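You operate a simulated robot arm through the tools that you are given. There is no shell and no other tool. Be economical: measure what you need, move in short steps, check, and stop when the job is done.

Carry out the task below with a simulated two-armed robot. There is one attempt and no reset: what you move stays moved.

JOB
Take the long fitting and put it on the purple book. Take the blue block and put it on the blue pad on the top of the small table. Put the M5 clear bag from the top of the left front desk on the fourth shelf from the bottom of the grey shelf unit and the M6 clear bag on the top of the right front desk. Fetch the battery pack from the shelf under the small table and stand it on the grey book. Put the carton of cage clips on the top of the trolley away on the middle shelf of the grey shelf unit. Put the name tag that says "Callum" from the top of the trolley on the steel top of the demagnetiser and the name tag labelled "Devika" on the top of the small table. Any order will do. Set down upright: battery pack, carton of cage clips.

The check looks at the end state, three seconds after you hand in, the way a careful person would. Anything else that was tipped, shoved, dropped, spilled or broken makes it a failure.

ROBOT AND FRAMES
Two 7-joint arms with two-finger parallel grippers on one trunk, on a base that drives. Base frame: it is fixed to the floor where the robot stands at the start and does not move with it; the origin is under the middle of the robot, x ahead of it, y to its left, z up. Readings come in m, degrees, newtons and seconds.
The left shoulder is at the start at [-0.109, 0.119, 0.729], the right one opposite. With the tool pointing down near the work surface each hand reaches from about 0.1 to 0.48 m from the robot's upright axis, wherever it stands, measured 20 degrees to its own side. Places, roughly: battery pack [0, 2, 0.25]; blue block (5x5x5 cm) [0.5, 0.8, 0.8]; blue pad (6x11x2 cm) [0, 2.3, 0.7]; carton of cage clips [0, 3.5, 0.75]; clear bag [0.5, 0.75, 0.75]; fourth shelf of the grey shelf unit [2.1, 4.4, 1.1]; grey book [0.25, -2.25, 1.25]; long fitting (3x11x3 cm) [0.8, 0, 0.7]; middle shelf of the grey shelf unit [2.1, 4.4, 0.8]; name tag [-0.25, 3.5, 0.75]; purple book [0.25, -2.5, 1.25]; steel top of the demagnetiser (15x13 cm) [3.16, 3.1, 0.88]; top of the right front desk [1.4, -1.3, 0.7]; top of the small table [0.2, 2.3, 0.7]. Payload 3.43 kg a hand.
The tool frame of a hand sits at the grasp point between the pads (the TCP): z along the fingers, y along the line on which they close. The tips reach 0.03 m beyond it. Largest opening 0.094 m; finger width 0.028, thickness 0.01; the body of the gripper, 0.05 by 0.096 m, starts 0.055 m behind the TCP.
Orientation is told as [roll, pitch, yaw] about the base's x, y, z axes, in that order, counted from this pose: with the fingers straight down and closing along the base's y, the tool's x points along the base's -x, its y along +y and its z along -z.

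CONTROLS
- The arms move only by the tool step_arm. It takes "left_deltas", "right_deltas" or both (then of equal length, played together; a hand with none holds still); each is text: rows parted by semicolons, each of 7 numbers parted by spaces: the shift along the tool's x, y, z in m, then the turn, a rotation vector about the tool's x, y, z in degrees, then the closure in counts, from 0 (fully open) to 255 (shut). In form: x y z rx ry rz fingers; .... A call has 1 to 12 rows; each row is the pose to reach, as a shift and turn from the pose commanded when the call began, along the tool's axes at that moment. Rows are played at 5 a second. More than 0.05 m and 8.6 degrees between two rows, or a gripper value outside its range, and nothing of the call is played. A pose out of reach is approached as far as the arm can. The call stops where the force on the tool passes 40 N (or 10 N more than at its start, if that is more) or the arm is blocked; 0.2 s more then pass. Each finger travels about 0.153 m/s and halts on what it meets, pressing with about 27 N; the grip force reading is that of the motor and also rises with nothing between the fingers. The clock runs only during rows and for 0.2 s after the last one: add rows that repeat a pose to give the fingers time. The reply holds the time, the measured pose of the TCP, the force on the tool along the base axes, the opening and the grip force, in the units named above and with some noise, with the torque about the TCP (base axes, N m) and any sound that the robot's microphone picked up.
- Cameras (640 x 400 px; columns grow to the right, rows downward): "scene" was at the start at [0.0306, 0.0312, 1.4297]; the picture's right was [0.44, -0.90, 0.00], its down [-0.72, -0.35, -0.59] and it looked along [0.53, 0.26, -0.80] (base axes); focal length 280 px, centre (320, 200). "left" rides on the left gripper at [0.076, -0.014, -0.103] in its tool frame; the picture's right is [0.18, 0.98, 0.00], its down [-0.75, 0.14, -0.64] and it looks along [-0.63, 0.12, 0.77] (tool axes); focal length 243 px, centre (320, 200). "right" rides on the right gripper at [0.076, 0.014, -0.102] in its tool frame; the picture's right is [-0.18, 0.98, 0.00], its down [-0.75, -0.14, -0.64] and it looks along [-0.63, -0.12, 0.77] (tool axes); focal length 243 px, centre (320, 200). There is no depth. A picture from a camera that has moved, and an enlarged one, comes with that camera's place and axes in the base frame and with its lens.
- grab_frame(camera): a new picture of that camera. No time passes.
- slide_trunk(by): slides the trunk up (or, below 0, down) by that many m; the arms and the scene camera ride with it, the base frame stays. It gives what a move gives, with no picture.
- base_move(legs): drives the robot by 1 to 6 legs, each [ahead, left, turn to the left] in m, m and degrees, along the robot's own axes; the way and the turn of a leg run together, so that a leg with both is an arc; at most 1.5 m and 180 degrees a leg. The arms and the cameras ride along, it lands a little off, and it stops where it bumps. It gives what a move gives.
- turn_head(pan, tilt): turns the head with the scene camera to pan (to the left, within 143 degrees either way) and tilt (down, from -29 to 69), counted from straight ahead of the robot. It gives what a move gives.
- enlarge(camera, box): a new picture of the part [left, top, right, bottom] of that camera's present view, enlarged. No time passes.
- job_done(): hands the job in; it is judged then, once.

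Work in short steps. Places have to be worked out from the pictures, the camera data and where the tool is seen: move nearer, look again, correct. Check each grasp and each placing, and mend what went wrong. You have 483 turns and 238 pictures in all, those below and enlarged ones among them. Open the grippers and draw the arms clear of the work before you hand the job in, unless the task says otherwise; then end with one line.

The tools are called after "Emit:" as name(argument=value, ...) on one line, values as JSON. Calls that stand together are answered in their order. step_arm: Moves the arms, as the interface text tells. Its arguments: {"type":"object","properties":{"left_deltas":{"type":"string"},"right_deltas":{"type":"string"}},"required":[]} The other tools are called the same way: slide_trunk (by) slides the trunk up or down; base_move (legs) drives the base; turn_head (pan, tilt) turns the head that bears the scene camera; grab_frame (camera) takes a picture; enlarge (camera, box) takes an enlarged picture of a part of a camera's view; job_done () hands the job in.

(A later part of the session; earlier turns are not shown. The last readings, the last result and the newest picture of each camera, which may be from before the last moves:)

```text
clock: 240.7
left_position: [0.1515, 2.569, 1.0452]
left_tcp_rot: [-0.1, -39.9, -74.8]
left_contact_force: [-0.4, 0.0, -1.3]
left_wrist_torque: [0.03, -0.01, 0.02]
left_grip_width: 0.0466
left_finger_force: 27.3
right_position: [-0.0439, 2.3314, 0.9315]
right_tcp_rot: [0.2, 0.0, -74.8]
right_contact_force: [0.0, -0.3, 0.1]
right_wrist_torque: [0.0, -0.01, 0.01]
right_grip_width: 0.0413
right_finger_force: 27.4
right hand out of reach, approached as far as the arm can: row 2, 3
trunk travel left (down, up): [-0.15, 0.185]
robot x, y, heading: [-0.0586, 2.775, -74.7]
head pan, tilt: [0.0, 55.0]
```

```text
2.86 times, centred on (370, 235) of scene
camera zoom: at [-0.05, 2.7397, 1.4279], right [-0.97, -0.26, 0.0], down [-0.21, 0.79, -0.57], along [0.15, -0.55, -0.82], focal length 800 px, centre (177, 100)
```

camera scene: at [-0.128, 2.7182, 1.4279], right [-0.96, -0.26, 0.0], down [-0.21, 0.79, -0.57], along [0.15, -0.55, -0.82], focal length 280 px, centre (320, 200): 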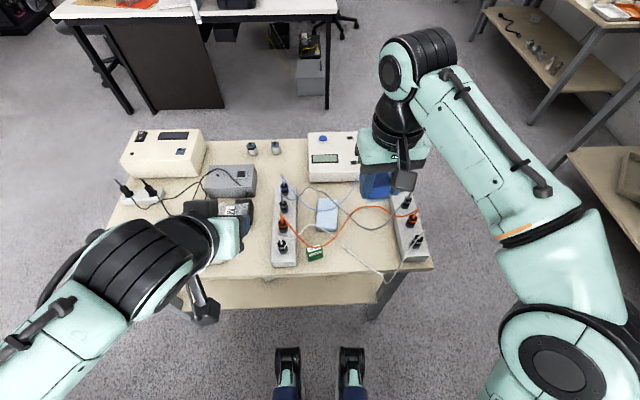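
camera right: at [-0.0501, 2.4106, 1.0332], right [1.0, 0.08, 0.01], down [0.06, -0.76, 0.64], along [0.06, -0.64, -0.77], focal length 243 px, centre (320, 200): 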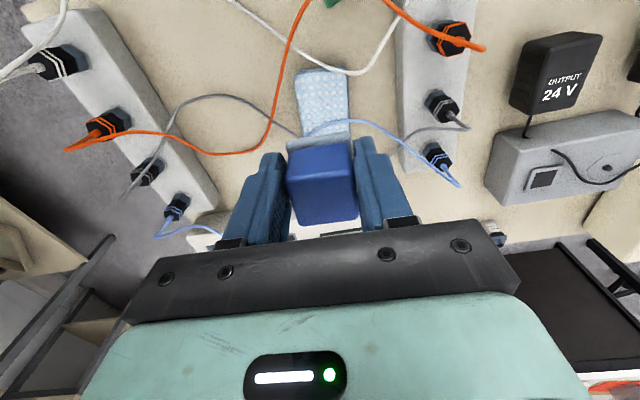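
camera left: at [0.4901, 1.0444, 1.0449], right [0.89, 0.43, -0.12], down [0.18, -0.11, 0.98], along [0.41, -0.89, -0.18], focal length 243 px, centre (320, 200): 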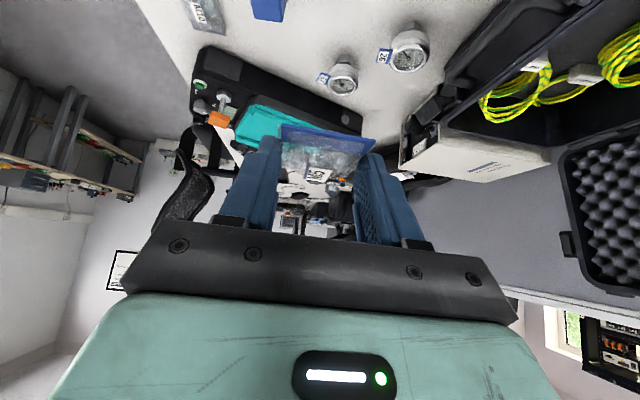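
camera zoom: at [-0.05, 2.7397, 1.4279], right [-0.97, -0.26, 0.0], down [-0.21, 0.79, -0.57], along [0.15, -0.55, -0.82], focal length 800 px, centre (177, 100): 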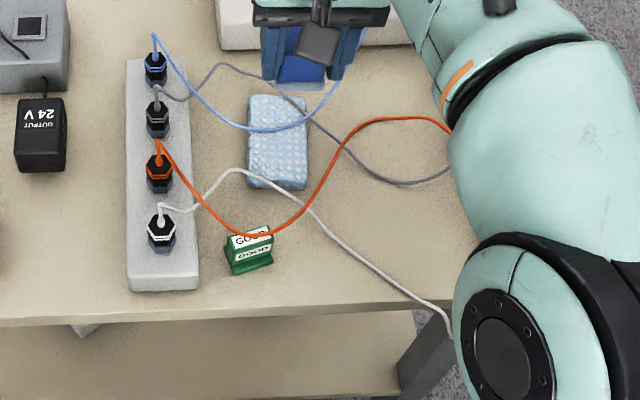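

Estimates: gap between blue wire (y≈2.29) and white wire (y≈2.353) suits the block centred at y≈2.322. I nudge slightly and lower to just above the pad.

Emit:
step_arm(right_deltas="0.002 0.004 0.04 0 0 0 255; 0.002 0.004 0.08 0 0 0 255; 0.002 0.004 0.105 0 0 0 255; 0.002 0.004 0.12 0 0 0 255; 0.002 0.004 0.12 0 0 0 255")

Emit:
grab_frame(camera="right")

Emit:
enlarge(camera="scene", box=[265, 165, 475, 305])

```text
clock: 241.9
left_position: [0.1522, 2.5686, 1.0462]
left_tcp_rot: [-0.1, -40.0, -74.8]
left_contact_force: [0.6, -0.3, -1.1]
left_wrist_torque: [0.02, -0.02, 0.01]
left_grip_width: 0.0467
left_finger_force: 27.3
right_position: [-0.0362, 2.3337, 0.8153]
right_tcp_rot: [0.3, 0.0, -74.8]
right_contact_force: [0.3, 0.3, -0.2]
right_wrist_torque: [-0.01, 0.01, 0.01]
right_grip_width: 0.0412
right_finger_force: 27.0
trunk travel left (down, up): [-0.15, 0.185]
robot x, y, heading: [-0.0632, 2.7735, -74.5]
head pan, tilt: [0.0, 55.0]
```

```text
156 pictures are left
camera right: at [-0.0414, 2.4121, 0.9169], right [1.0, 0.08, 0.01], down [0.06, -0.76, 0.64], along [0.06, -0.64, -0.77], focal length 243 px, centre (320, 200)
```

right: 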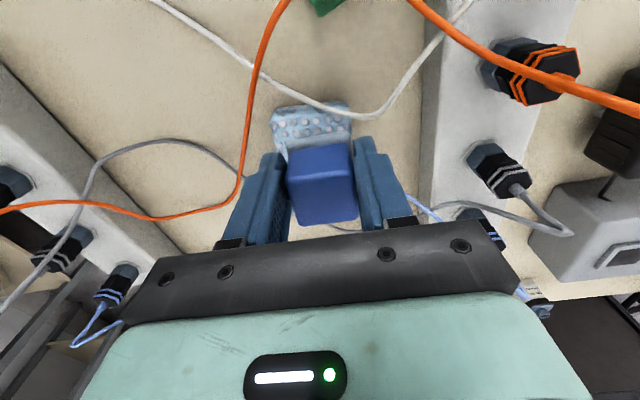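

```text
2.86 times, centred on (370, 235) of scene
camera zoom: at [-0.0501, 2.7394, 1.4279], right [-0.97, -0.26, 0.0], down [-0.21, 0.79, -0.57], along [0.15, -0.55, -0.82], focal length 800 px, centre (177, 100)
```

zoom: 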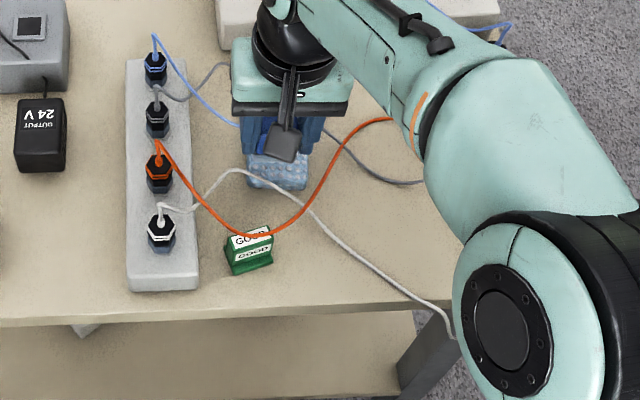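

Position looks right between the wires. I lower gently to contact.

Emit:
step_arm(right_deltas="0 0 0.01 0 0 0 255; 0 0 0.018 0 0 0 255; 0 0 0.022 0 0 0 255; 0 0 0.022 0 0 0 255")

Emit:
grab_frame(camera="right")

```text
clock: 242.9
left_position: [0.1527, 2.5679, 1.0451]
left_tcp_rot: [0.1, -40.1, -74.8]
left_contact_force: [0.4, -0.3, -0.2]
left_wrist_torque: [0.03, -0.03, -0.02]
left_grip_width: 0.0465
left_finger_force: 26.8
right_position: [-0.0374, 2.3322, 0.7913]
right_tcp_rot: [0.3, 0.0, -74.8]
right_contact_force: [0.0, -0.5, 0.1]
right_wrist_torque: [0.02, 0.02, 0.0]
right_grip_width: 0.0412
right_finger_force: 27.1
trunk travel left (down, up): [-0.15, 0.185]
robot x, y, heading: [-0.0597, 2.7759, -75.0]
head pan, tilt: [0.0, 55.0]
```

```text
154 pictures are left
camera right: at [-0.0429, 2.4114, 0.8939], right [1.0, 0.08, 0.0], down [0.06, -0.76, 0.64], along [0.06, -0.64, -0.77], focal length 243 px, centre (320, 200)
```

right: 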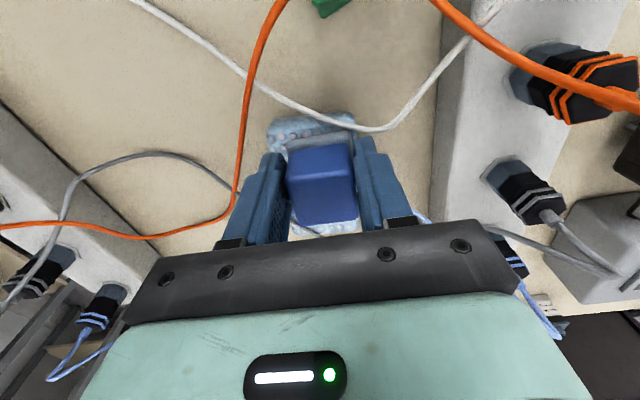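

Still clear of wires. A little lower until contact.

Emit:
step_arm(right_deltas="0 0 0.002 0 0 0 255; 0 0 0.004 0 0 0 255; 0 0 0.004 0 0 0 255")

```text
clock: 243.7
left_position: [0.1532, 2.5689, 1.0451]
left_tcp_rot: [0.0, -40.1, -74.8]
left_contact_force: [0.4, -0.9, -0.5]
left_wrist_torque: [-0.01, -0.03, 0.02]
left_grip_width: 0.0468
left_finger_force: 26.4
right_position: [-0.0371, 2.3325, 0.7907]
right_tcp_rot: [0.3, -0.2, -74.7]
right_contact_force: [0.4, -0.4, 21.5]
right_wrist_torque: [-0.22, -0.04, -0.01]
right_grip_width: 0.0411
right_finger_force: 26.8
trunk travel left (down, up): [-0.15, 0.185]
robot x, y, heading: [-0.059, 2.7774, -74.9]
head pan, tilt: [0.0, 55.0]
```

Contact. I unload, open slightly and rise straight up.

Emit:
step_arm(right_deltas="0 0 -0.004 0 0 0 255; 0 0 -0.004 0 0 0 160; 0 0 -0.004 0 0 0 118; 0 0 -0.004 0 0 0 118; 0 0 -0.02 0 0 0 118; 0 0 -0.05 0 0 0 118; 0 0 -0.09 0 0 0 118; 0 0 -0.13 0 0 0 118; 0 0 -0.17 0 0 0 118")

Emit:
grab_frame(camera="right")

```text
clock: 245.7
left_position: [0.1524, 2.5685, 1.0449]
left_tcp_rot: [0.0, -40.1, -74.9]
left_contact_force: [-0.8, -0.4, -1.6]
left_wrist_torque: [0.0, -0.01, 0.0]
left_grip_width: 0.0467
left_finger_force: 26.9
right_position: [-0.0397, 2.3372, 0.9598]
right_tcp_rot: [0.3, 0.0, -74.8]
right_contact_force: [-0.6, -0.5, 0.5]
right_wrist_torque: [0.03, -0.03, 0.06]
right_grip_width: 0.0504
right_finger_force: 0.1
trunk travel left (down, up): [-0.15, 0.185]
robot x, y, heading: [-0.0599, 2.775, -74.7]
head pan, tilt: [0.0, 55.0]
```

```text
153 pictures are left
camera right: at [-0.0444, 2.4151, 1.0623], right [1.0, 0.08, 0.0], down [0.06, -0.77, 0.64], along [0.05, -0.64, -0.77], focal length 243 px, centre (320, 200)
```

right: 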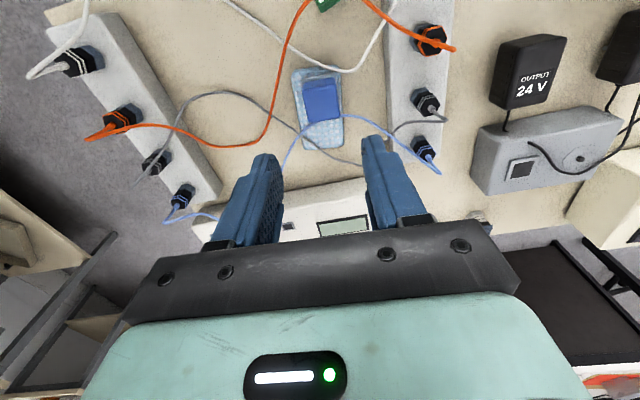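

The block sits on the blue pad. I retract the right hand, move right along the aisle and turn to the trolley.

Emit:
step_arm(right_deltas="0.03 0 -0.03 0 0 0 118; 0.07 0 -0.06 0 0 0 60; 0.11 0 -0.06 0 0 0 0; 0.14 0 -0.06 0 0 0 0")

Emit:
base_move(legs=[[0, 0.25, 0], [0, 0, 180]])

Emit:
turn_head(pan=10, tilt=45)

Emit:
grab_frame(camera="scene")

```text
clock: 246.7
left_position: [0.1532, 2.5682, 1.0469]
left_tcp_rot: [0.0, -40.0, -74.9]
left_contact_force: [0.2, 0.6, -0.5]
left_wrist_torque: [-0.04, 0.03, -0.02]
left_grip_width: 0.0466
left_finger_force: 27.1
right_position: [-0.0808, 2.4709, 1.0198]
right_tcp_rot: [0.3, 0.0, -74.9]
right_contact_force: [0.1, -0.6, -0.5]
right_wrist_torque: [0.03, -0.01, 0.02]
right_grip_width: 0.0938
right_finger_force: 0.1
trunk travel left (down, up): [-0.15, 0.185]
robot x, y, heading: [-0.0596, 2.7754, -74.9]
head pan, tilt: [0.0, 55.0]
```

```text
clock: 256.8
left_position: [-0.0529, 3.0681, 1.0386]
left_tcp_rot: [-0.9, -38.9, 106.5]
left_contact_force: [0.2, 0.6, -0.1]
left_wrist_torque: [0.07, -0.02, 0.01]
left_grip_width: 0.0466
left_finger_force: 26.9
right_position: [0.1777, 3.168, 1.0152]
right_tcp_rot: [-0.3, 1.1, 106.0]
right_contact_force: [0.2, -0.3, -0.6]
right_wrist_torque: [0.04, 0.0, -0.02]
right_grip_width: 0.0941
right_finger_force: 0.1
trunk travel left (down, up): [-0.15, 0.185]
robot x, y, heading: [0.1808, 2.8534, 105.9]
head pan, tilt: [0.0, 55.0]
```

```text
clock: 257.6
left_position: [-0.0501, 3.0681, 1.0394]
left_tcp_rot: [-0.5, -39.1, 106.4]
left_contact_force: [0.2, -0.6, 0.0]
left_wrist_torque: [-0.02, -0.01, 0.01]
left_grip_width: 0.0465
left_finger_force: 27.3
right_position: [0.1826, 3.1685, 1.0148]
right_tcp_rot: [-0.1, 0.8, 106.1]
right_contact_force: [-0.5, -0.6, -0.2]
right_wrist_torque: [0.0, 0.0, 0.0]
right_grip_width: 0.0941
right_finger_force: 0.1
trunk travel left (down, up): [-0.15, 0.185]
robot x, y, heading: [0.1785, 2.8503, 106.2]
head pan, tilt: [10.0, 45.0]
```

```text
152 pictures are left
camera scene: at [0.1362, 2.9066, 1.4399], right [0.9, 0.44, 0.0], down [0.32, -0.64, -0.69], along [-0.3, 0.63, -0.72], focal length 280 px, centre (320, 200)
```

scene: 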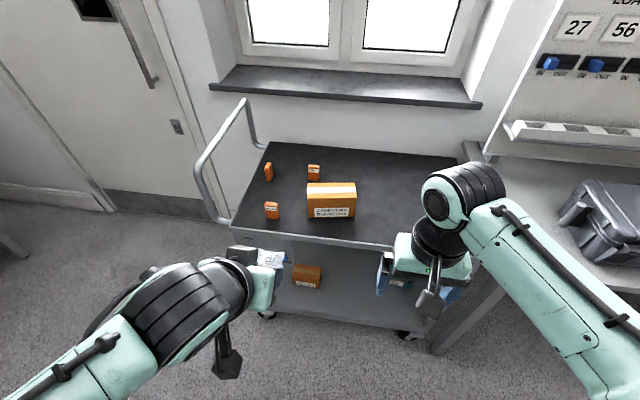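

Now I zoom in on the trolley top to read carton and tags.

Emit:
enlarge(camera="scene", box=[240, 140, 380, 240])

```text
4.00 times, centred on (310, 190) of scene
camera zoom: at [0.1362, 2.9066, 1.4399], right [0.9, 0.44, 0.0], down [0.32, -0.64, -0.69], along [-0.3, 0.63, -0.72], focal length 1120 px, centre (360, 240)
```

zoom: 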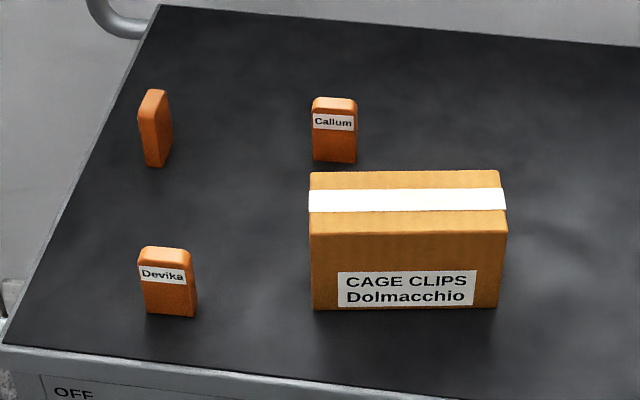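

Carton (≈15×6.6×8.6 cm) centre is about (-0.097,3.48), its long side parallel to the trolley. I move closer to the trolley.

Emit:
base_move(legs=[[0.22, 0.1, 2.8]])

Emit:
turn_head(pan=0, tilt=50)

Emit:
grab_frame(camera="scene")

Emit:
grab_frame(camera="right")

```text
clock: 258.2
left_position: [-0.047, 3.0642, 1.0426]
left_tcp_rot: [-0.3, -39.5, 106.3]
left_contact_force: [-0.1, 0.6, -0.2]
left_wrist_torque: [-0.01, 0.01, 0.0]
left_grip_width: 0.0463
left_finger_force: 26.7
right_position: [0.1856, 3.167, 1.0187]
right_tcp_rot: [0.1, 0.5, 106.2]
right_contact_force: [-0.4, -0.2, 0.3]
right_wrist_torque: [-0.01, 0.01, 0.0]
right_grip_width: 0.0939
right_finger_force: 0.1
trunk travel left (down, up): [-0.15, 0.185]
robot x, y, heading: [0.1772, 2.8561, 106.2]
head pan, tilt: [10.0, 45.0]
stopped in leg 1: the robot was blocked; the commanded pose is now the measured one
```

```text
clock: 258.9
left_position: [-0.0466, 3.0654, 1.0424]
left_tcp_rot: [-0.2, -39.3, 106.4]
left_contact_force: [0.0, 0.6, -0.9]
left_wrist_torque: [-0.03, -0.01, 0.01]
left_grip_width: 0.0468
left_finger_force: 26.7
right_position: [0.1852, 3.1677, 1.0159]
right_tcp_rot: [0.0, 0.7, 106.1]
right_contact_force: [-0.5, 0.2, -0.6]
right_wrist_torque: [-0.02, -0.03, -0.02]
right_grip_width: 0.0941
right_finger_force: 0.1
trunk travel left (down, up): [-0.15, 0.185]
robot x, y, heading: [0.1763, 2.8576, 106.0]
head pan, tilt: [0.0, 50.0]
```

```text
150 pictures are left
camera scene: at [0.1562, 2.9037, 1.4335], right [0.96, 0.28, 0.0], down [0.22, -0.74, -0.64], along [-0.17, 0.61, -0.77], focal length 280 px, centre (320, 200)
```

scene: 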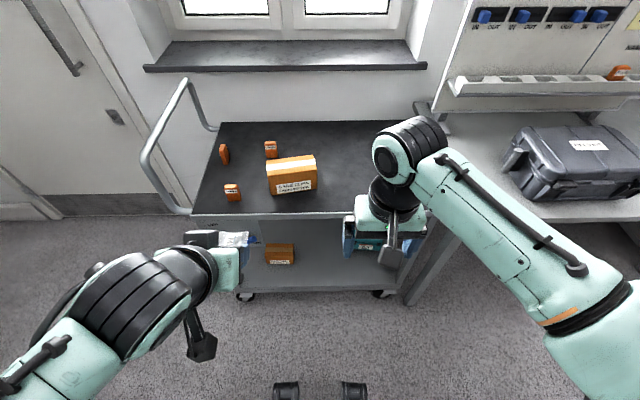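

```text
149 pictures are left
camera right: at [0.1939, 3.0924, 1.1186], right [-1.0, -0.1, 0.0], down [-0.07, 0.77, 0.63], along [-0.06, 0.63, -0.77], focal length 243 px, centre (320, 200)
```

right: 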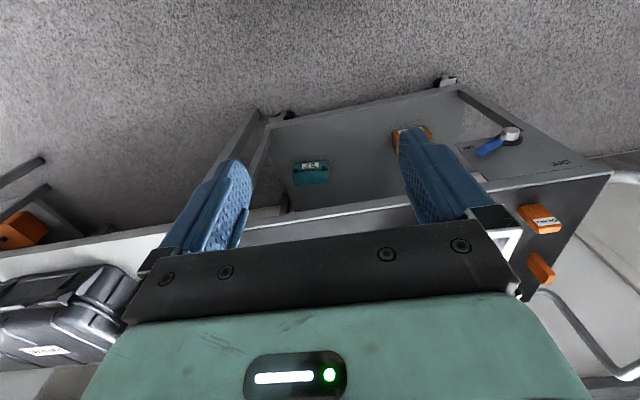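

The base is blocked, and slightly tilted. I look behind me for what it touches.

Emit:
turn_head(pan=140, tilt=60)

Emit:
grab_frame(camera="scene")

Emit:
turn_head(pan=-140, tilt=60)

Emit:
grab_frame(camera="scene")

```text
clock: 261.2
left_position: [-0.0464, 3.0647, 1.0429]
left_tcp_rot: [-0.2, -39.3, 106.2]
left_contact_force: [0.3, 0.0, -0.3]
left_wrist_torque: [0.01, 0.01, -0.05]
left_grip_width: 0.0464
left_finger_force: 26.9
right_position: [0.1868, 3.1669, 1.0156]
right_tcp_rot: [0.1, 0.6, 106.1]
right_contact_force: [-0.2, 0.0, 0.4]
right_wrist_torque: [-0.01, 0.02, -0.02]
right_grip_width: 0.0939
right_finger_force: 0.0
trunk travel left (down, up): [-0.15, 0.185]
robot x, y, heading: [0.1765, 2.854, 106.3]
head pan, tilt: [140.0, 60.0]
```

```text
148 pictures are left
camera scene: at [0.151, 2.7696, 1.4224], right [-0.91, 0.41, -0.01], down [0.35, 0.79, -0.51], along [-0.2, -0.47, -0.86], focal length 280 px, centre (320, 200)
```

scene: 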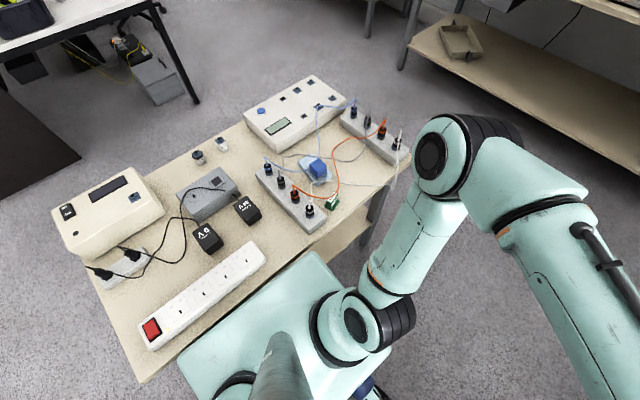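

```text
clock: 265.0
left_position: [-0.0452, 3.0669, 1.0422]
left_tcp_rot: [-0.2, -39.2, 106.2]
left_contact_force: [-0.2, 0.3, 0.7]
left_wrist_torque: [-0.01, 0.02, -0.02]
left_grip_width: 0.0468
left_finger_force: 27.0
right_position: [0.1862, 3.1676, 1.017]
right_tcp_rot: [0.1, 0.7, 106.2]
right_contact_force: [-0.5, -0.8, 0.1]
right_wrist_torque: [0.02, 0.0, 0.0]
right_grip_width: 0.0941
right_finger_force: 0.0
trunk travel left (down, up): [-0.15, 0.185]
robot x, y, heading: [0.1765, 2.8537, 106.0]
head pan, tilt: [-140.0, 60.0]
```

```text
147 pictures are left
camera scene: at [0.2336, 2.7937, 1.4229], right [-0.56, -0.83, 0.0], down [-0.72, 0.48, -0.51], along [0.42, -0.29, -0.86], focal length 280 px, centre (320, 200)
```

scene: 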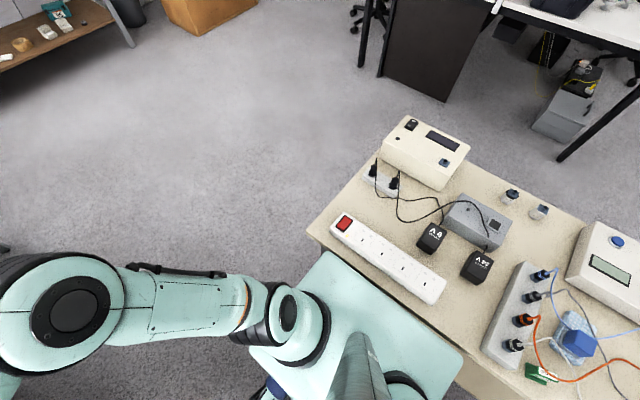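

The robot's body box overhangs the small table's back edge. I try to drive straight ahead a little, away from the table.

Emit:
base_move(legs=[[0.08, 0, 0]])

Emit:
grab_frame(camera="scene")

```text
clock: 266.1
left_position: [-0.0632, 3.1351, 1.0456]
left_tcp_rot: [0.0, -39.9, 106.1]
left_contact_force: [-0.3, 0.9, -0.7]
left_wrist_torque: [-0.01, 0.01, 0.01]
left_grip_width: 0.0466
left_finger_force: 27.5
right_position: [0.1692, 3.2397, 1.0195]
right_tcp_rot: [0.4, 0.2, 106.0]
right_contact_force: [0.2, 0.1, 0.7]
right_wrist_torque: [-0.03, -0.02, 0.03]
right_grip_width: 0.0939
right_finger_force: 0.0
trunk travel left (down, up): [-0.15, 0.185]
robot x, y, heading: [0.1488, 2.9324, 106.1]
head pan, tilt: [-140.0, 60.0]
```

```text
146 pictures are left
camera scene: at [0.2183, 2.8603, 1.4219], right [-0.56, -0.83, 0.0], down [-0.72, 0.48, -0.5], along [0.42, -0.28, -0.87], focal length 280 px, centre (320, 200)
```

scene: 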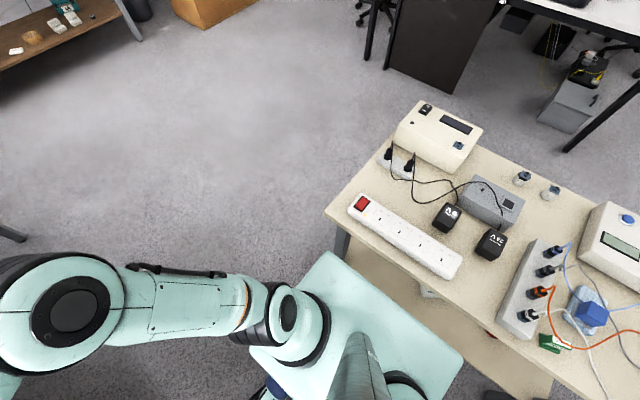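

Freed, and the table's contents look undisturbed (I'll keep ≥0.35 m behind the axis clear). I go on to the trolley.

Emit:
base_move(legs=[[0.13, 0.1, 0]])

Emit:
turn_head(pan=0, tilt=55)

Emit:
grab_frame(camera="scene")

```text
clock: 267.6
left_position: [-0.1938, 3.2381, 1.045]
left_tcp_rot: [0.0, -39.9, 106.0]
left_contact_force: [-0.1, -0.1, -0.7]
left_wrist_torque: [-0.01, -0.01, 0.01]
left_grip_width: 0.0464
left_finger_force: 26.9
right_position: [0.0364, 3.3389, 1.0202]
right_tcp_rot: [0.3, 0.1, 106.0]
right_contact_force: [-0.1, -0.5, -1.3]
right_wrist_torque: [-0.01, 0.03, -0.02]
right_grip_width: 0.094
right_finger_force: 0.1
trunk travel left (down, up): [-0.15, 0.185]
robot x, y, heading: [0.0223, 3.0339, 106.1]
head pan, tilt: [-140.0, 60.0]
```

```text
clock: 269.9
left_position: [-0.1952, 3.2371, 1.0459]
left_tcp_rot: [0.1, -40.0, 106.0]
left_contact_force: [-0.7, 0.0, -0.1]
left_wrist_torque: [0.0, 0.01, -0.01]
left_grip_width: 0.0467
left_finger_force: 27.2
right_position: [0.0389, 3.3393, 1.0189]
right_tcp_rot: [0.4, 0.1, 105.9]
right_contact_force: [-0.1, 0.1, -0.6]
right_wrist_torque: [0.04, -0.01, 0.02]
right_grip_width: 0.0939
right_finger_force: 0.1
trunk travel left (down, up): [-0.15, 0.185]
robot x, y, heading: [0.0226, 3.0365, 106.0]
head pan, tilt: [0.0, 55.0]
```

```text
145 pictures are left
camera scene: at [0.0123, 3.0672, 1.4279], right [0.96, 0.28, 0.0], down [0.23, -0.79, -0.57], along [-0.16, 0.55, -0.82], focal length 280 px, centre (320, 200)
```

scene: 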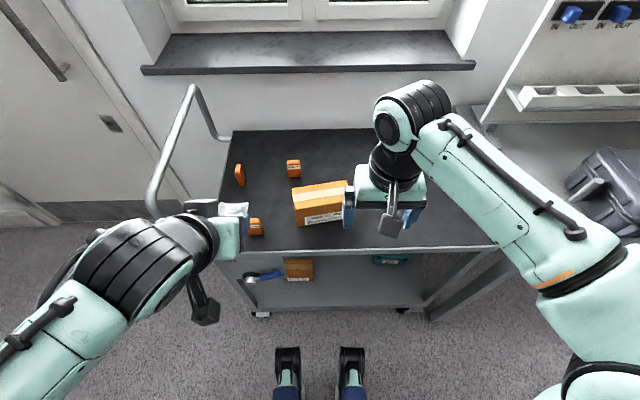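

Carton centre ≈(-0.103,3.479), yaw ≈26°. I bring the right hand above it, turned 80° to close across its 6.6 cm depth.

Emit:
step_arm(right_deltas="-0.0173 0.0099 0 0 0 8 0; -0.0347 0.0197 0 0 0 16 0; -0.052 0.0296 0 0 0 24 0; -0.0694 0.0395 0 0 0 32 0; -0.0867 0.0494 0 0 0 40 0; -0.104 0.0592 0 0 0 48 0; -0.1214 0.0691 0 0 0 56 0; -0.1387 0.079 0 0 0 64 0; -0.156 0.0888 0 0 0 72 0; -0.1734 0.0987 0 0 0 80 0; -0.1734 0.0987 0.04 0 0 80 0; -0.1734 0.0987 0.07 0 0 80 0")

Emit:
grab_frame(camera="right")

Emit:
grab_frame(camera="scene")

```text
clock: 272.5
left_position: [-0.1942, 3.2363, 1.045]
left_tcp_rot: [0.1, -39.9, 105.9]
left_contact_force: [0.4, -0.8, -0.4]
left_wrist_torque: [-0.01, -0.01, 0.0]
left_grip_width: 0.0466
left_finger_force: 27.0
right_position: [-0.0991, 3.4682, 0.9448]
right_tcp_rot: [0.0, 0.3, 26.1]
right_contact_force: [-0.8, 0.5, -0.4]
right_wrist_torque: [0.01, -0.02, -0.01]
right_grip_width: 0.0939
right_finger_force: 0.1
right hand out of reach, approached as far as the arm can: row 8, 9, 10, 11, 12
trunk travel left (down, up): [-0.15, 0.185]
robot x, y, heading: [0.02, 3.0349, 105.9]
head pan, tilt: [0.0, 55.0]
```

```text
144 pictures are left
camera right: at [-0.1718, 3.4497, 1.0476], right [-0.27, 0.96, 0.0], down [0.74, 0.2, 0.64], along [0.62, 0.17, -0.77], focal length 243 px, centre (320, 200)
```

right: 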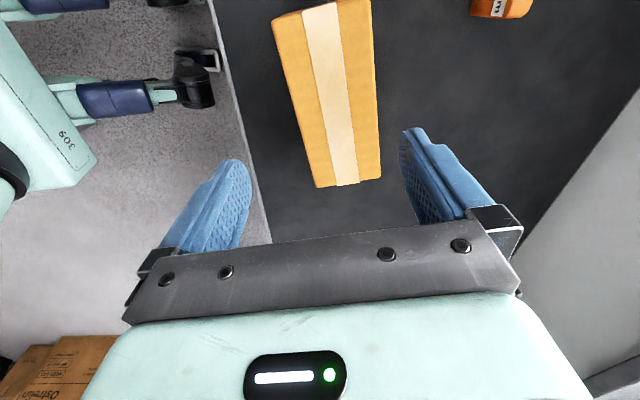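

```text
143 pictures are left
camera scene: at [0.0119, 3.0669, 1.4279], right [0.96, 0.28, 0.0], down [0.23, -0.79, -0.57], along [-0.16, 0.55, -0.82], focal length 280 px, centre (320, 200)
```

scene: 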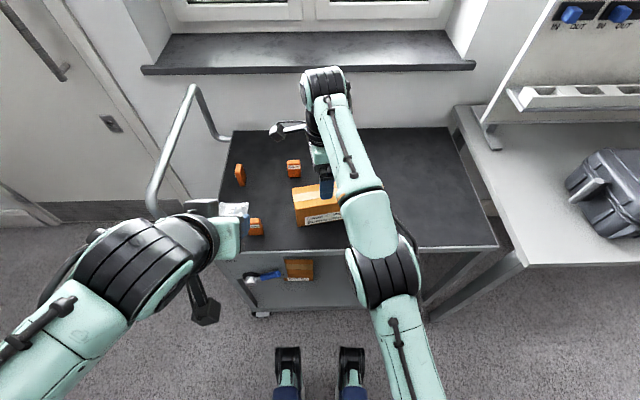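

The hand falls a bit short; I move the base 4 cm ahead.

Emit:
base_move(legs=[[0.045, 0, 0]])

Emit:
grab_frame(camera="right")

```text
clock: 273.4
left_position: [-0.2055, 3.281, 1.0462]
left_tcp_rot: [0.1, -39.9, 106.0]
left_contact_force: [0.1, 0.3, -0.2]
left_wrist_torque: [-0.02, -0.04, -0.01]
left_grip_width: 0.0465
left_finger_force: 26.8
right_position: [-0.1114, 3.5126, 0.946]
right_tcp_rot: [0.0, 0.2, 26.2]
right_contact_force: [0.4, 1.3, -1.3]
right_wrist_torque: [-0.06, -0.01, -0.02]
right_grip_width: 0.0941
right_finger_force: 0.1
trunk travel left (down, up): [-0.15, 0.185]
robot x, y, heading: [0.0096, 3.0772, 106.0]
head pan, tilt: [0.0, 55.0]
```

```text
142 pictures are left
camera right: at [-0.1842, 3.4935, 1.0474], right [-0.27, 0.96, 0.0], down [0.74, 0.21, 0.64], along [0.62, 0.17, -0.77], focal length 243 px, centre (320, 200)
```

right: 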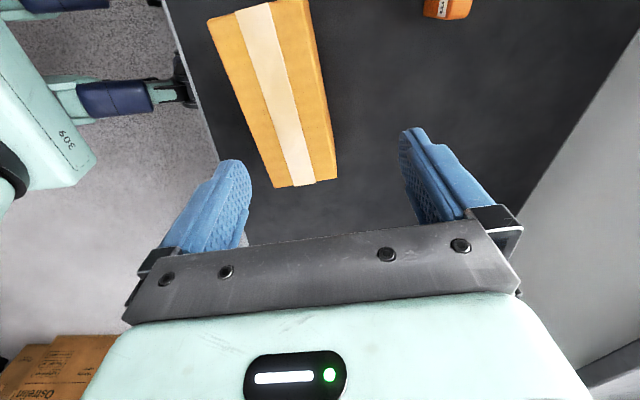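

I centre over the carton and descend, then close.

Emit:
step_arm(right_deltas="0.008 -0.028 0.02 0 0 0 0; 0.008 -0.028 0.06 0 0 0 0; 0.008 -0.028 0.1 0 0 0 0; 0.008 -0.028 0.131 0 0 0 0; 0.008 -0.028 0.131 0 0 0 0")

Emit:
grab_frame(camera="right")

```text
clock: 274.6
left_position: [-0.2063, 3.2799, 1.0458]
left_tcp_rot: [0.1, -40.1, 106.0]
left_contact_force: [0.1, 0.6, 0.1]
left_wrist_torque: [-0.02, 0.02, 0.02]
left_grip_width: 0.0465
left_finger_force: 27.4
right_position: [-0.1065, 3.482, 0.8146]
right_tcp_rot: [0.0, 0.3, 26.1]
right_contact_force: [-0.7, 0.1, -1.1]
right_wrist_torque: [0.02, 0.02, -0.01]
right_grip_width: 0.094
right_finger_force: 0.0
trunk travel left (down, up): [-0.15, 0.185]
robot x, y, heading: [0.0083, 3.076, 106.1]
head pan, tilt: [0.0, 55.0]
```

```text
141 pictures are left
camera right: at [-0.1799, 3.463, 0.9165], right [-0.27, 0.96, 0.0], down [0.74, 0.21, 0.64], along [0.61, 0.17, -0.77], focal length 243 px, centre (320, 200)
```

right: 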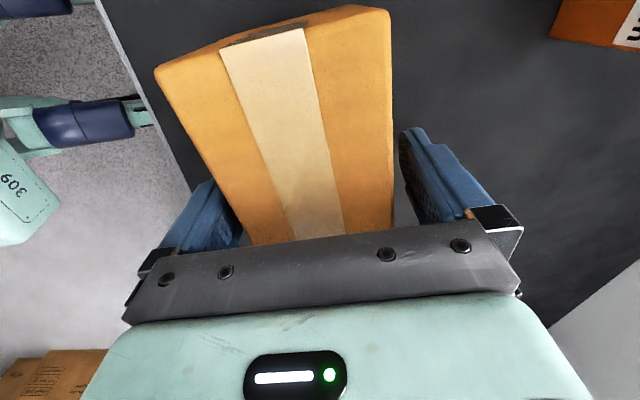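

Fingers straddle the carton. Close and lift.

Emit:
step_arm(right_deltas="0 0 0 0 0 0 60; 0 0 0 0 0 0 130; 0 0 0 0 0 0 200; 0 0 0 0 0 0 255; 0 0 0 0 0 0 255; 0 0 -0.03 0 0 0 255; 0 0 -0.06 0 0 0 255; 0 0 -0.09 0 0 0 255; 0 0 -0.11 0 0 0 255; 0 0 -0.11 0 0 0 255")

Emit:
grab_frame(camera="scene")

```text
clock: 276.8
left_position: [-0.2071, 3.279, 1.0453]
left_tcp_rot: [0.2, -39.8, 106.0]
left_contact_force: [0.1, -0.2, -0.3]
left_wrist_torque: [-0.04, 0.01, 0.04]
left_grip_width: 0.0468
left_finger_force: 27.1
right_position: [-0.1053, 3.485, 0.9266]
right_tcp_rot: [-0.1, 0.3, 26.1]
right_contact_force: [0.0, -0.2, -4.8]
right_wrist_torque: [0.0, 0.01, -0.01]
right_grip_width: 0.0744
right_finger_force: 26.9
trunk travel left (down, up): [-0.15, 0.185]
robot x, y, heading: [0.0077, 3.0746, 106.0]
head pan, tilt: [0.0, 55.0]
```

```text
140 pictures are left
camera scene: at [-0.0002, 3.1104, 1.4279], right [0.96, 0.28, 0.0], down [0.23, -0.79, -0.57], along [-0.16, 0.55, -0.82], focal length 280 px, centre (320, 200)
```

scene: 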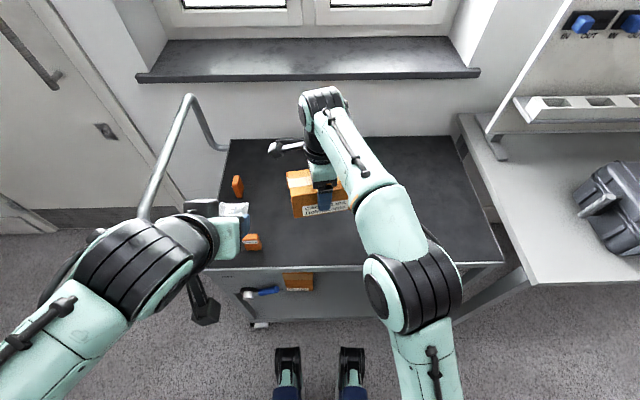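

Carton held. I turn it 80° so it points away from the robot and move it to the free right part of the trolley.

Emit:
step_arm(right_deltas="-0.0109 -0.0046 0 0 0 -8 255; -0.0218 -0.0091 0 0 0 -16 255; -0.0327 -0.0137 0 0 0 -24 255; -0.0436 -0.0182 0 0 0 -32 255; -0.0545 -0.0228 0 0 0 -40 255; -0.0654 -0.0274 0 0 0 -48 255; -0.0763 -0.0319 0 0 0 -56 255; -0.0872 -0.0365 0 0 0 -64 255; -0.0981 -0.041 0 0 0 -72 255; -0.109 -0.0456 0 0 0 -80 255; -0.109 -0.0456 0 0 0 -80 255")

Emit:
grab_frame(camera="scene")

```text
clock: 279.2
left_position: [-0.2064, 3.2795, 1.0458]
left_tcp_rot: [0.0, -39.9, 106.1]
left_contact_force: [0.8, 1.0, -0.2]
left_wrist_torque: [-0.01, 0.0, -0.02]
left_grip_width: 0.0467
left_finger_force: 26.6
right_position: [0.0121, 3.4903, 0.9235]
right_tcp_rot: [0.4, 0.0, 106.2]
right_contact_force: [0.5, 0.4, -4.6]
right_wrist_torque: [-0.02, -0.02, 0.0]
right_grip_width: 0.0742
right_finger_force: 27.0
trunk travel left (down, up): [-0.15, 0.185]
robot x, y, heading: [0.0112, 3.0774, 106.0]
head pan, tilt: [0.0, 55.0]
```

```text
139 pictures are left
camera scene: at [-0.0003, 3.1104, 1.4279], right [0.96, 0.28, 0.0], down [0.23, -0.79, -0.57], along [-0.16, 0.55, -0.82], focal length 280 px, centre (320, 200)
```

scene: 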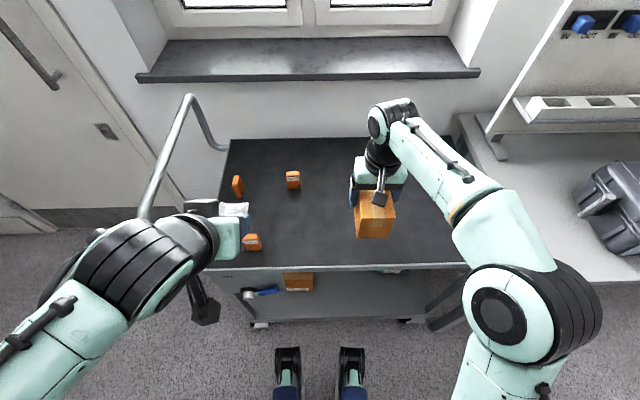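

Lowering the carton onto the trolley's free area and releasing it.

Emit:
step_arm(right_deltas="0 0 0.04 0 0 0 255; 0 0 0.08 0 0 0 255; 0 0 0.1 0 0 0 255; 0 0 0.107 0 0 0 255; 0 0 0.107 0 0 0 255")

Emit:
step_arm(right_deltas="0 0 0.002 0 0 0 255; 0 0 0.002 0 0 0 180; 0 0 0.002 0 0 0 90; 0 0 0.002 0 0 0 0; 0 0 0.002 0 0 0 0; 0 0 -0.04 0 0 0 0; 0 0 -0.08 0 0 0 0; 0 0 -0.12 0 0 0 0; 0 0 -0.15 0 0 0 0")

Emit:
grab_frame(camera="right")

```text
clock: 280.4
left_position: [-0.2061, 3.2805, 1.0457]
left_tcp_rot: [0.1, -39.9, 106.1]
left_contact_force: [0.5, -0.4, -1.1]
left_wrist_torque: [-0.03, -0.01, 0.02]
left_grip_width: 0.0464
left_finger_force: 27.2
right_position: [0.0115, 3.4899, 0.8169]
right_tcp_rot: [0.3, 0.1, 106.1]
right_contact_force: [0.0, -0.2, -5.3]
right_wrist_torque: [-0.02, -0.05, -0.02]
right_grip_width: 0.0744
right_finger_force: 27.1
trunk travel left (down, up): [-0.15, 0.185]
robot x, y, heading: [0.0097, 3.0746, 106.2]
head pan, tilt: [0.0, 55.0]
```

```text
clock: 282.4
left_position: [-0.2072, 3.2783, 1.0451]
left_tcp_rot: [0.0, -40.0, 106.0]
left_contact_force: [0.1, -0.4, 0.0]
left_wrist_torque: [0.0, 0.02, 0.01]
left_grip_width: 0.0469
left_finger_force: 26.5
right_position: [0.0144, 3.4884, 0.9695]
right_tcp_rot: [0.2, 0.1, 106.1]
right_contact_force: [-0.2, 0.7, 0.0]
right_wrist_torque: [0.02, -0.03, -0.02]
right_grip_width: 0.0939
right_finger_force: 0.0
trunk travel left (down, up): [-0.15, 0.185]
robot x, y, heading: [0.0042, 3.0798, 106.2]
head pan, tilt: [0.0, 55.0]
```

```text
138 pictures are left
camera right: at [0.0233, 3.4128, 1.071], right [-1.0, -0.1, 0.0], down [-0.07, 0.76, 0.64], along [-0.07, 0.64, -0.77], focal length 243 px, centre (320, 200)
```

right: 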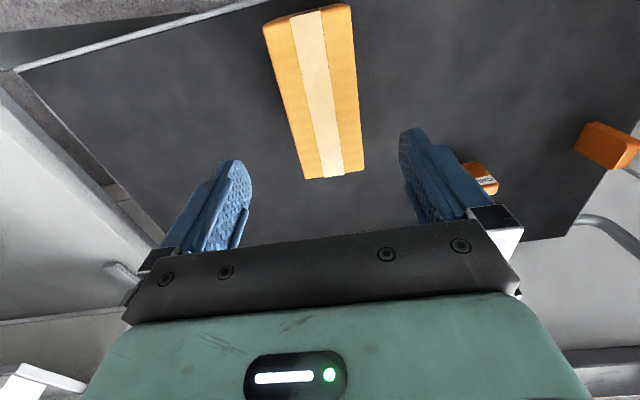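

Carton stands free and points forward. I lean the right hand 40° behind it.

Emit:
step_arm(right_deltas="0.01 0 -0.01 0 -8 0 0; 0.02 0 -0.01 0 -16 0 0; 0.03 0 -0.01 0 -24 0 0; 0.04 0 -0.01 0 -32 0 0; 0.04 0 -0.01 0 -40 0 0; 0.04 0 -0.01 0 -40 0 0")

Emit:
grab_frame(camera="right")

```text
clock: 283.8
left_position: [-0.206, 3.2802, 1.0442]
left_tcp_rot: [0.1, -40.0, 106.0]
left_contact_force: [-0.3, -0.6, 0.0]
left_wrist_torque: [-0.01, -0.01, 0.0]
left_grip_width: 0.0467
left_finger_force: 26.9
right_position: [0.0239, 3.4527, 0.9763]
right_tcp_rot: [0.3, -40.1, 105.8]
right_contact_force: [-0.7, 0.6, -0.7]
right_wrist_torque: [-0.02, 0.0, -0.01]
right_grip_width: 0.094
right_finger_force: 0.0
trunk travel left (down, up): [-0.15, 0.185]
robot x, y, heading: [0.0091, 3.0771, 106.2]
head pan, tilt: [0.0, 55.0]
```

```text
137 pictures are left
camera right: at [0.0463, 3.3297, 1.0059], right [-0.98, -0.14, 0.12], down [0.1, 0.2, 0.98], along [-0.16, 0.97, -0.18], focal length 243 px, centre (320, 200)
```

right: 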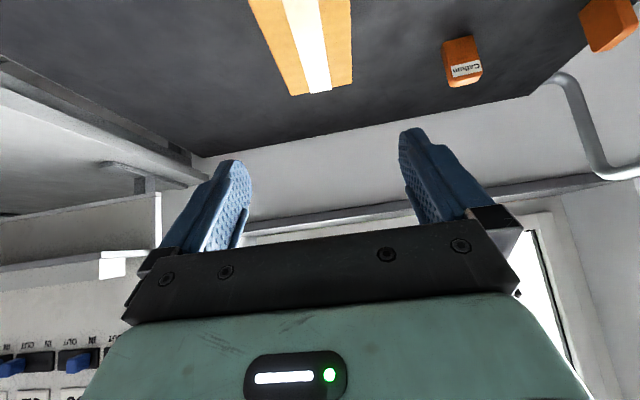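

Descending onto the carton's near end and gripping.

Emit:
step_arm(right_deltas="0.025 0 0.032 0 0 0 0; 0.051 0 0.064 0 0 0 0; 0.077 0 0.096 0 0 0 0; 0.092 0 0.115 0 0 0 0; 0.1024 0 0.128 0 0 0 0; 0.1024 0 0.128 0 0 0 0")

Emit:
grab_frame(camera="right")

```text
clock: 285.2
left_position: [-0.2069, 3.2795, 1.0457]
left_tcp_rot: [0.1, -39.9, 106.0]
left_contact_force: [0.7, 0.5, 0.3]
left_wrist_torque: [-0.04, -0.03, 0.03]
left_grip_width: 0.0464
left_finger_force: 27.2
right_position: [0.0196, 3.4552, 0.8148]
right_tcp_rot: [0.3, -40.0, 105.7]
right_contact_force: [0.6, 0.4, 0.1]
right_wrist_torque: [0.03, 0.02, 0.0]
right_grip_width: 0.0942
right_finger_force: 0.0
trunk travel left (down, up): [-0.15, 0.185]
robot x, y, heading: [0.0113, 3.0745, 105.8]
head pan, tilt: [0.0, 55.0]
```

```text
136 pictures are left
camera right: at [0.0421, 3.3338, 0.8426], right [-0.98, -0.14, 0.12], down [0.1, 0.2, 0.98], along [-0.16, 0.97, -0.18], focal length 243 px, centre (320, 200)
```

right: 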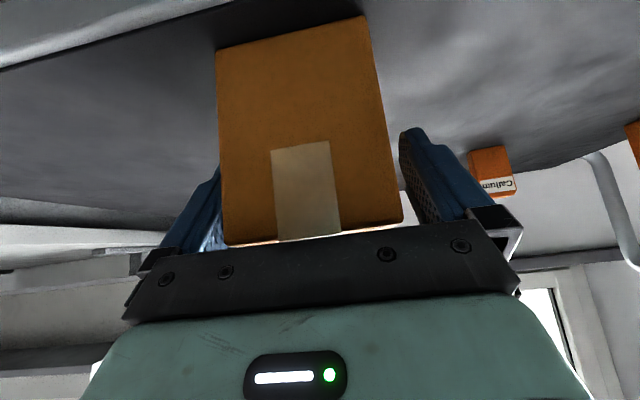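

Good. Close and lift.

Emit:
step_arm(right_deltas="0 0 0 0 0 0 80; 0 0 0 0 0 0 160; 0 0 0 0 0 0 255; 0 0 0 0 0 0 255; 0 0 0 0 0 0 255; -0.019 0 -0.023 0 0 0 255; -0.039 0 -0.046 0 0 0 255; -0.064 0 -0.077 0 0 0 255; -0.09 0 -0.107 0 0 0 255; -0.116 0 -0.138 0 0 0 255; -0.116 0 -0.138 0 0 0 255")

Emit:
grab_frame(camera="scene")

Emit:
grab_frame(camera="right")

```text
clock: 287.6
left_position: [-0.2056, 3.279, 1.044]
left_tcp_rot: [0.1, -39.8, 106.0]
left_contact_force: [0.1, 1.4, -0.6]
left_wrist_torque: [-0.05, 0.02, 0.01]
left_grip_width: 0.0466
left_finger_force: 27.1
right_position: [0.021, 3.4562, 0.9962]
right_tcp_rot: [0.4, -39.9, 105.8]
right_contact_force: [0.0, -0.6, -5.7]
right_wrist_torque: [-0.18, -0.03, 0.01]
right_grip_width: 0.0746
right_finger_force: 27.5
trunk travel left (down, up): [-0.15, 0.185]
robot x, y, heading: [0.0092, 3.0801, 106.0]
head pan, tilt: [0.0, 55.0]
```

```text
135 pictures are left
camera scene: at [-0.0001, 3.1106, 1.4278], right [0.96, 0.28, 0.0], down [0.23, -0.79, -0.57], along [-0.16, 0.55, -0.82], focal length 280 px, centre (320, 200)
```

scene: 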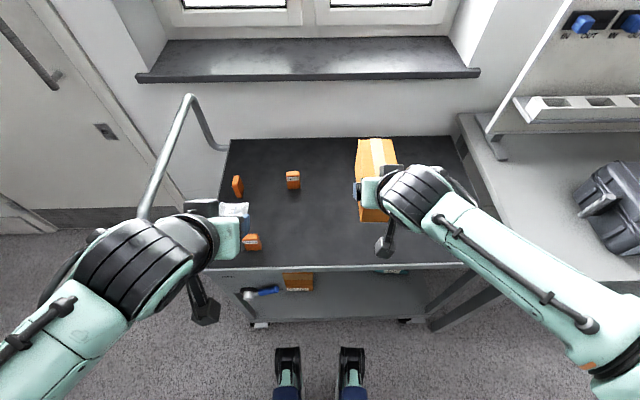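

```text
134 pictures are left
camera right: at [0.0435, 3.3344, 1.0235], right [-0.98, -0.14, 0.12], down [0.09, 0.2, 0.98], along [-0.16, 0.97, -0.18], focal length 243 px, centre (320, 200)
```

right: 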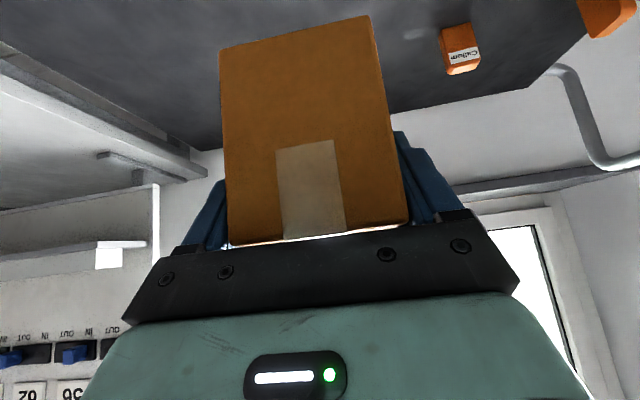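

Carton held. I back away from the trolley and drive right toward the grey shelf unit.

Emit:
base_move(legs=[[-0.16, 0, 3], [0, -0.8, 0], [-0.2, 0, 0], [0, -1.0, 0]])

Emit:
turn_head(pan=-20, tilt=20)

Emit:
grab_frame(camera="scene")

```text
clock: 305.9
left_position: [1.6039, 3.5231, 1.0455]
left_tcp_rot: [0.2, -39.9, 107.7]
left_contact_force: [-0.7, 0.7, -0.8]
left_wrist_torque: [0.03, 0.01, 0.03]
left_grip_width: 0.0464
left_finger_force: 26.8
right_position: [1.8273, 3.7075, 0.9941]
right_tcp_rot: [0.5, -40.1, 107.5]
right_contact_force: [-0.8, 0.9, -5.1]
right_wrist_torque: [-0.2, -0.06, 0.01]
right_grip_width: 0.0746
right_finger_force: 27.5
trunk travel left (down, up): [-0.15, 0.185]
robot x, y, heading: [1.8249, 3.3285, 107.5]
head pan, tilt: [0.0, 55.0]
```

```text
clock: 306.9
left_position: [1.606, 3.523, 1.0448]
left_tcp_rot: [0.1, -39.9, 107.6]
left_contact_force: [-0.1, -0.2, -0.2]
left_wrist_torque: [-0.02, 0.02, -0.02]
left_grip_width: 0.0467
left_finger_force: 27.1
right_position: [1.8267, 3.7054, 0.9941]
right_tcp_rot: [0.4, -39.9, 107.6]
right_contact_force: [-0.4, -0.3, -4.8]
right_wrist_torque: [-0.18, -0.06, 0.01]
right_grip_width: 0.0744
right_finger_force: 26.9
trunk travel left (down, up): [-0.15, 0.185]
robot x, y, heading: [1.8259, 3.3239, 107.5]
head pan, tilt: [-20.0, 20.0]
```

```text
133 pictures are left
camera scene: at [1.8417, 3.3839, 1.4799], right [1.0, -0.04, 0.0], down [-0.01, -0.34, -0.94], along [0.04, 0.94, -0.34], focal length 280 px, centre (320, 200)
```

scene: 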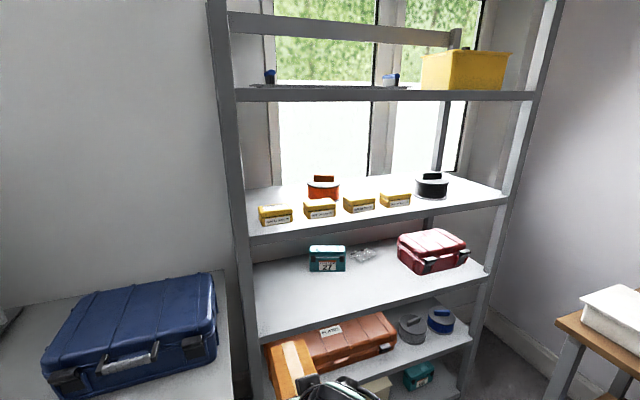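

The middle shelf (3rd) has a free front area; the 4th has free space at its front right. I tuck the left hand back and move in front of the middle part.

Emit:
step_arm(left_deltas="0.025 0 -0.021 0 0 0 255; 0.05 0 -0.042 0 0 0 255; 0.077 0 -0.064 0 0 0 255")

Emit:
base_move(legs=[[0, -0.36, 1.5], [0.2, 0, 0]])

Emit:
turn_head(pan=0, tilt=35)

Emit:
grab_frame(camera="scene")

```text
clock: 307.7
left_position: [1.6385, 3.4283, 1.0413]
left_tcp_rot: [0.2, -40.1, 107.7]
left_contact_force: [-0.9, -0.2, -1.3]
left_wrist_torque: [0.0, -0.01, -0.02]
left_grip_width: 0.0466
left_finger_force: 27.0
right_position: [1.8277, 3.7048, 0.9938]
right_tcp_rot: [0.4, -39.9, 107.5]
right_contact_force: [0.1, -0.1, -5.3]
right_wrist_torque: [-0.14, -0.08, -0.03]
right_grip_width: 0.0745
right_finger_force: 27.1
trunk travel left (down, up): [-0.15, 0.185]
robot x, y, heading: [1.8267, 3.3256, 107.9]
head pan, tilt: [-20.0, 20.0]
```

```text
clock: 312.6
left_position: [1.9128, 3.7266, 1.0426]
left_tcp_rot: [0.0, -40.0, 108.4]
left_contact_force: [0.6, -0.3, -0.7]
left_wrist_torque: [0.0, -0.01, 0.0]
left_grip_width: 0.0466
left_finger_force: 26.7
right_position: [2.0997, 4.0046, 0.9941]
right_tcp_rot: [0.4, -39.9, 108.3]
right_contact_force: [0.2, 0.3, -5.4]
right_wrist_torque: [-0.21, -0.1, 0.0]
right_grip_width: 0.0742
right_finger_force: 27.2
trunk travel left (down, up): [-0.15, 0.185]
robot x, y, heading: [2.1027, 3.6274, 108.4]
head pan, tilt: [-20.0, 20.0]
```

```text
clock: 313.4
left_position: [1.9133, 3.7261, 1.0431]
left_tcp_rot: [0.1, -40.0, 108.4]
left_contact_force: [0.6, 0.1, 0.2]
left_wrist_torque: [0.02, 0.0, -0.03]
left_grip_width: 0.0466
left_finger_force: 27.2
right_position: [2.1003, 4.0048, 0.9935]
right_tcp_rot: [0.4, -39.9, 108.3]
right_contact_force: [0.3, 0.1, -4.6]
right_wrist_torque: [-0.17, -0.08, 0.01]
right_grip_width: 0.0743
right_finger_force: 27.1
trunk travel left (down, up): [-0.15, 0.185]
robot x, y, heading: [2.102, 3.6225, 108.4]
head pan, tilt: [0.0, 35.0]
```

```text
132 pictures are left
camera scene: at [2.0876, 3.6727, 1.4561], right [0.95, 0.31, 0.0], down [0.18, -0.54, -0.82], along [-0.26, 0.78, -0.57], focal length 280 px, centre (320, 200)
```

scene: 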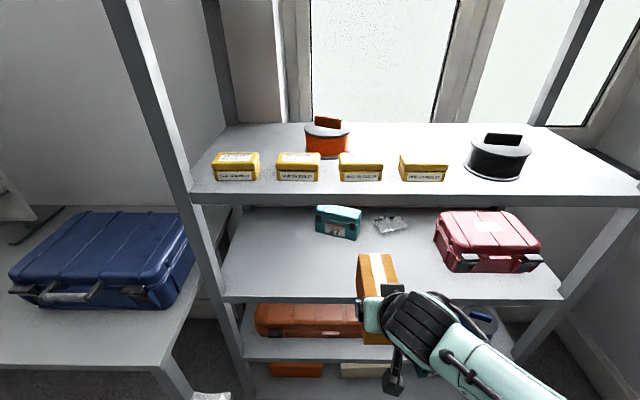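

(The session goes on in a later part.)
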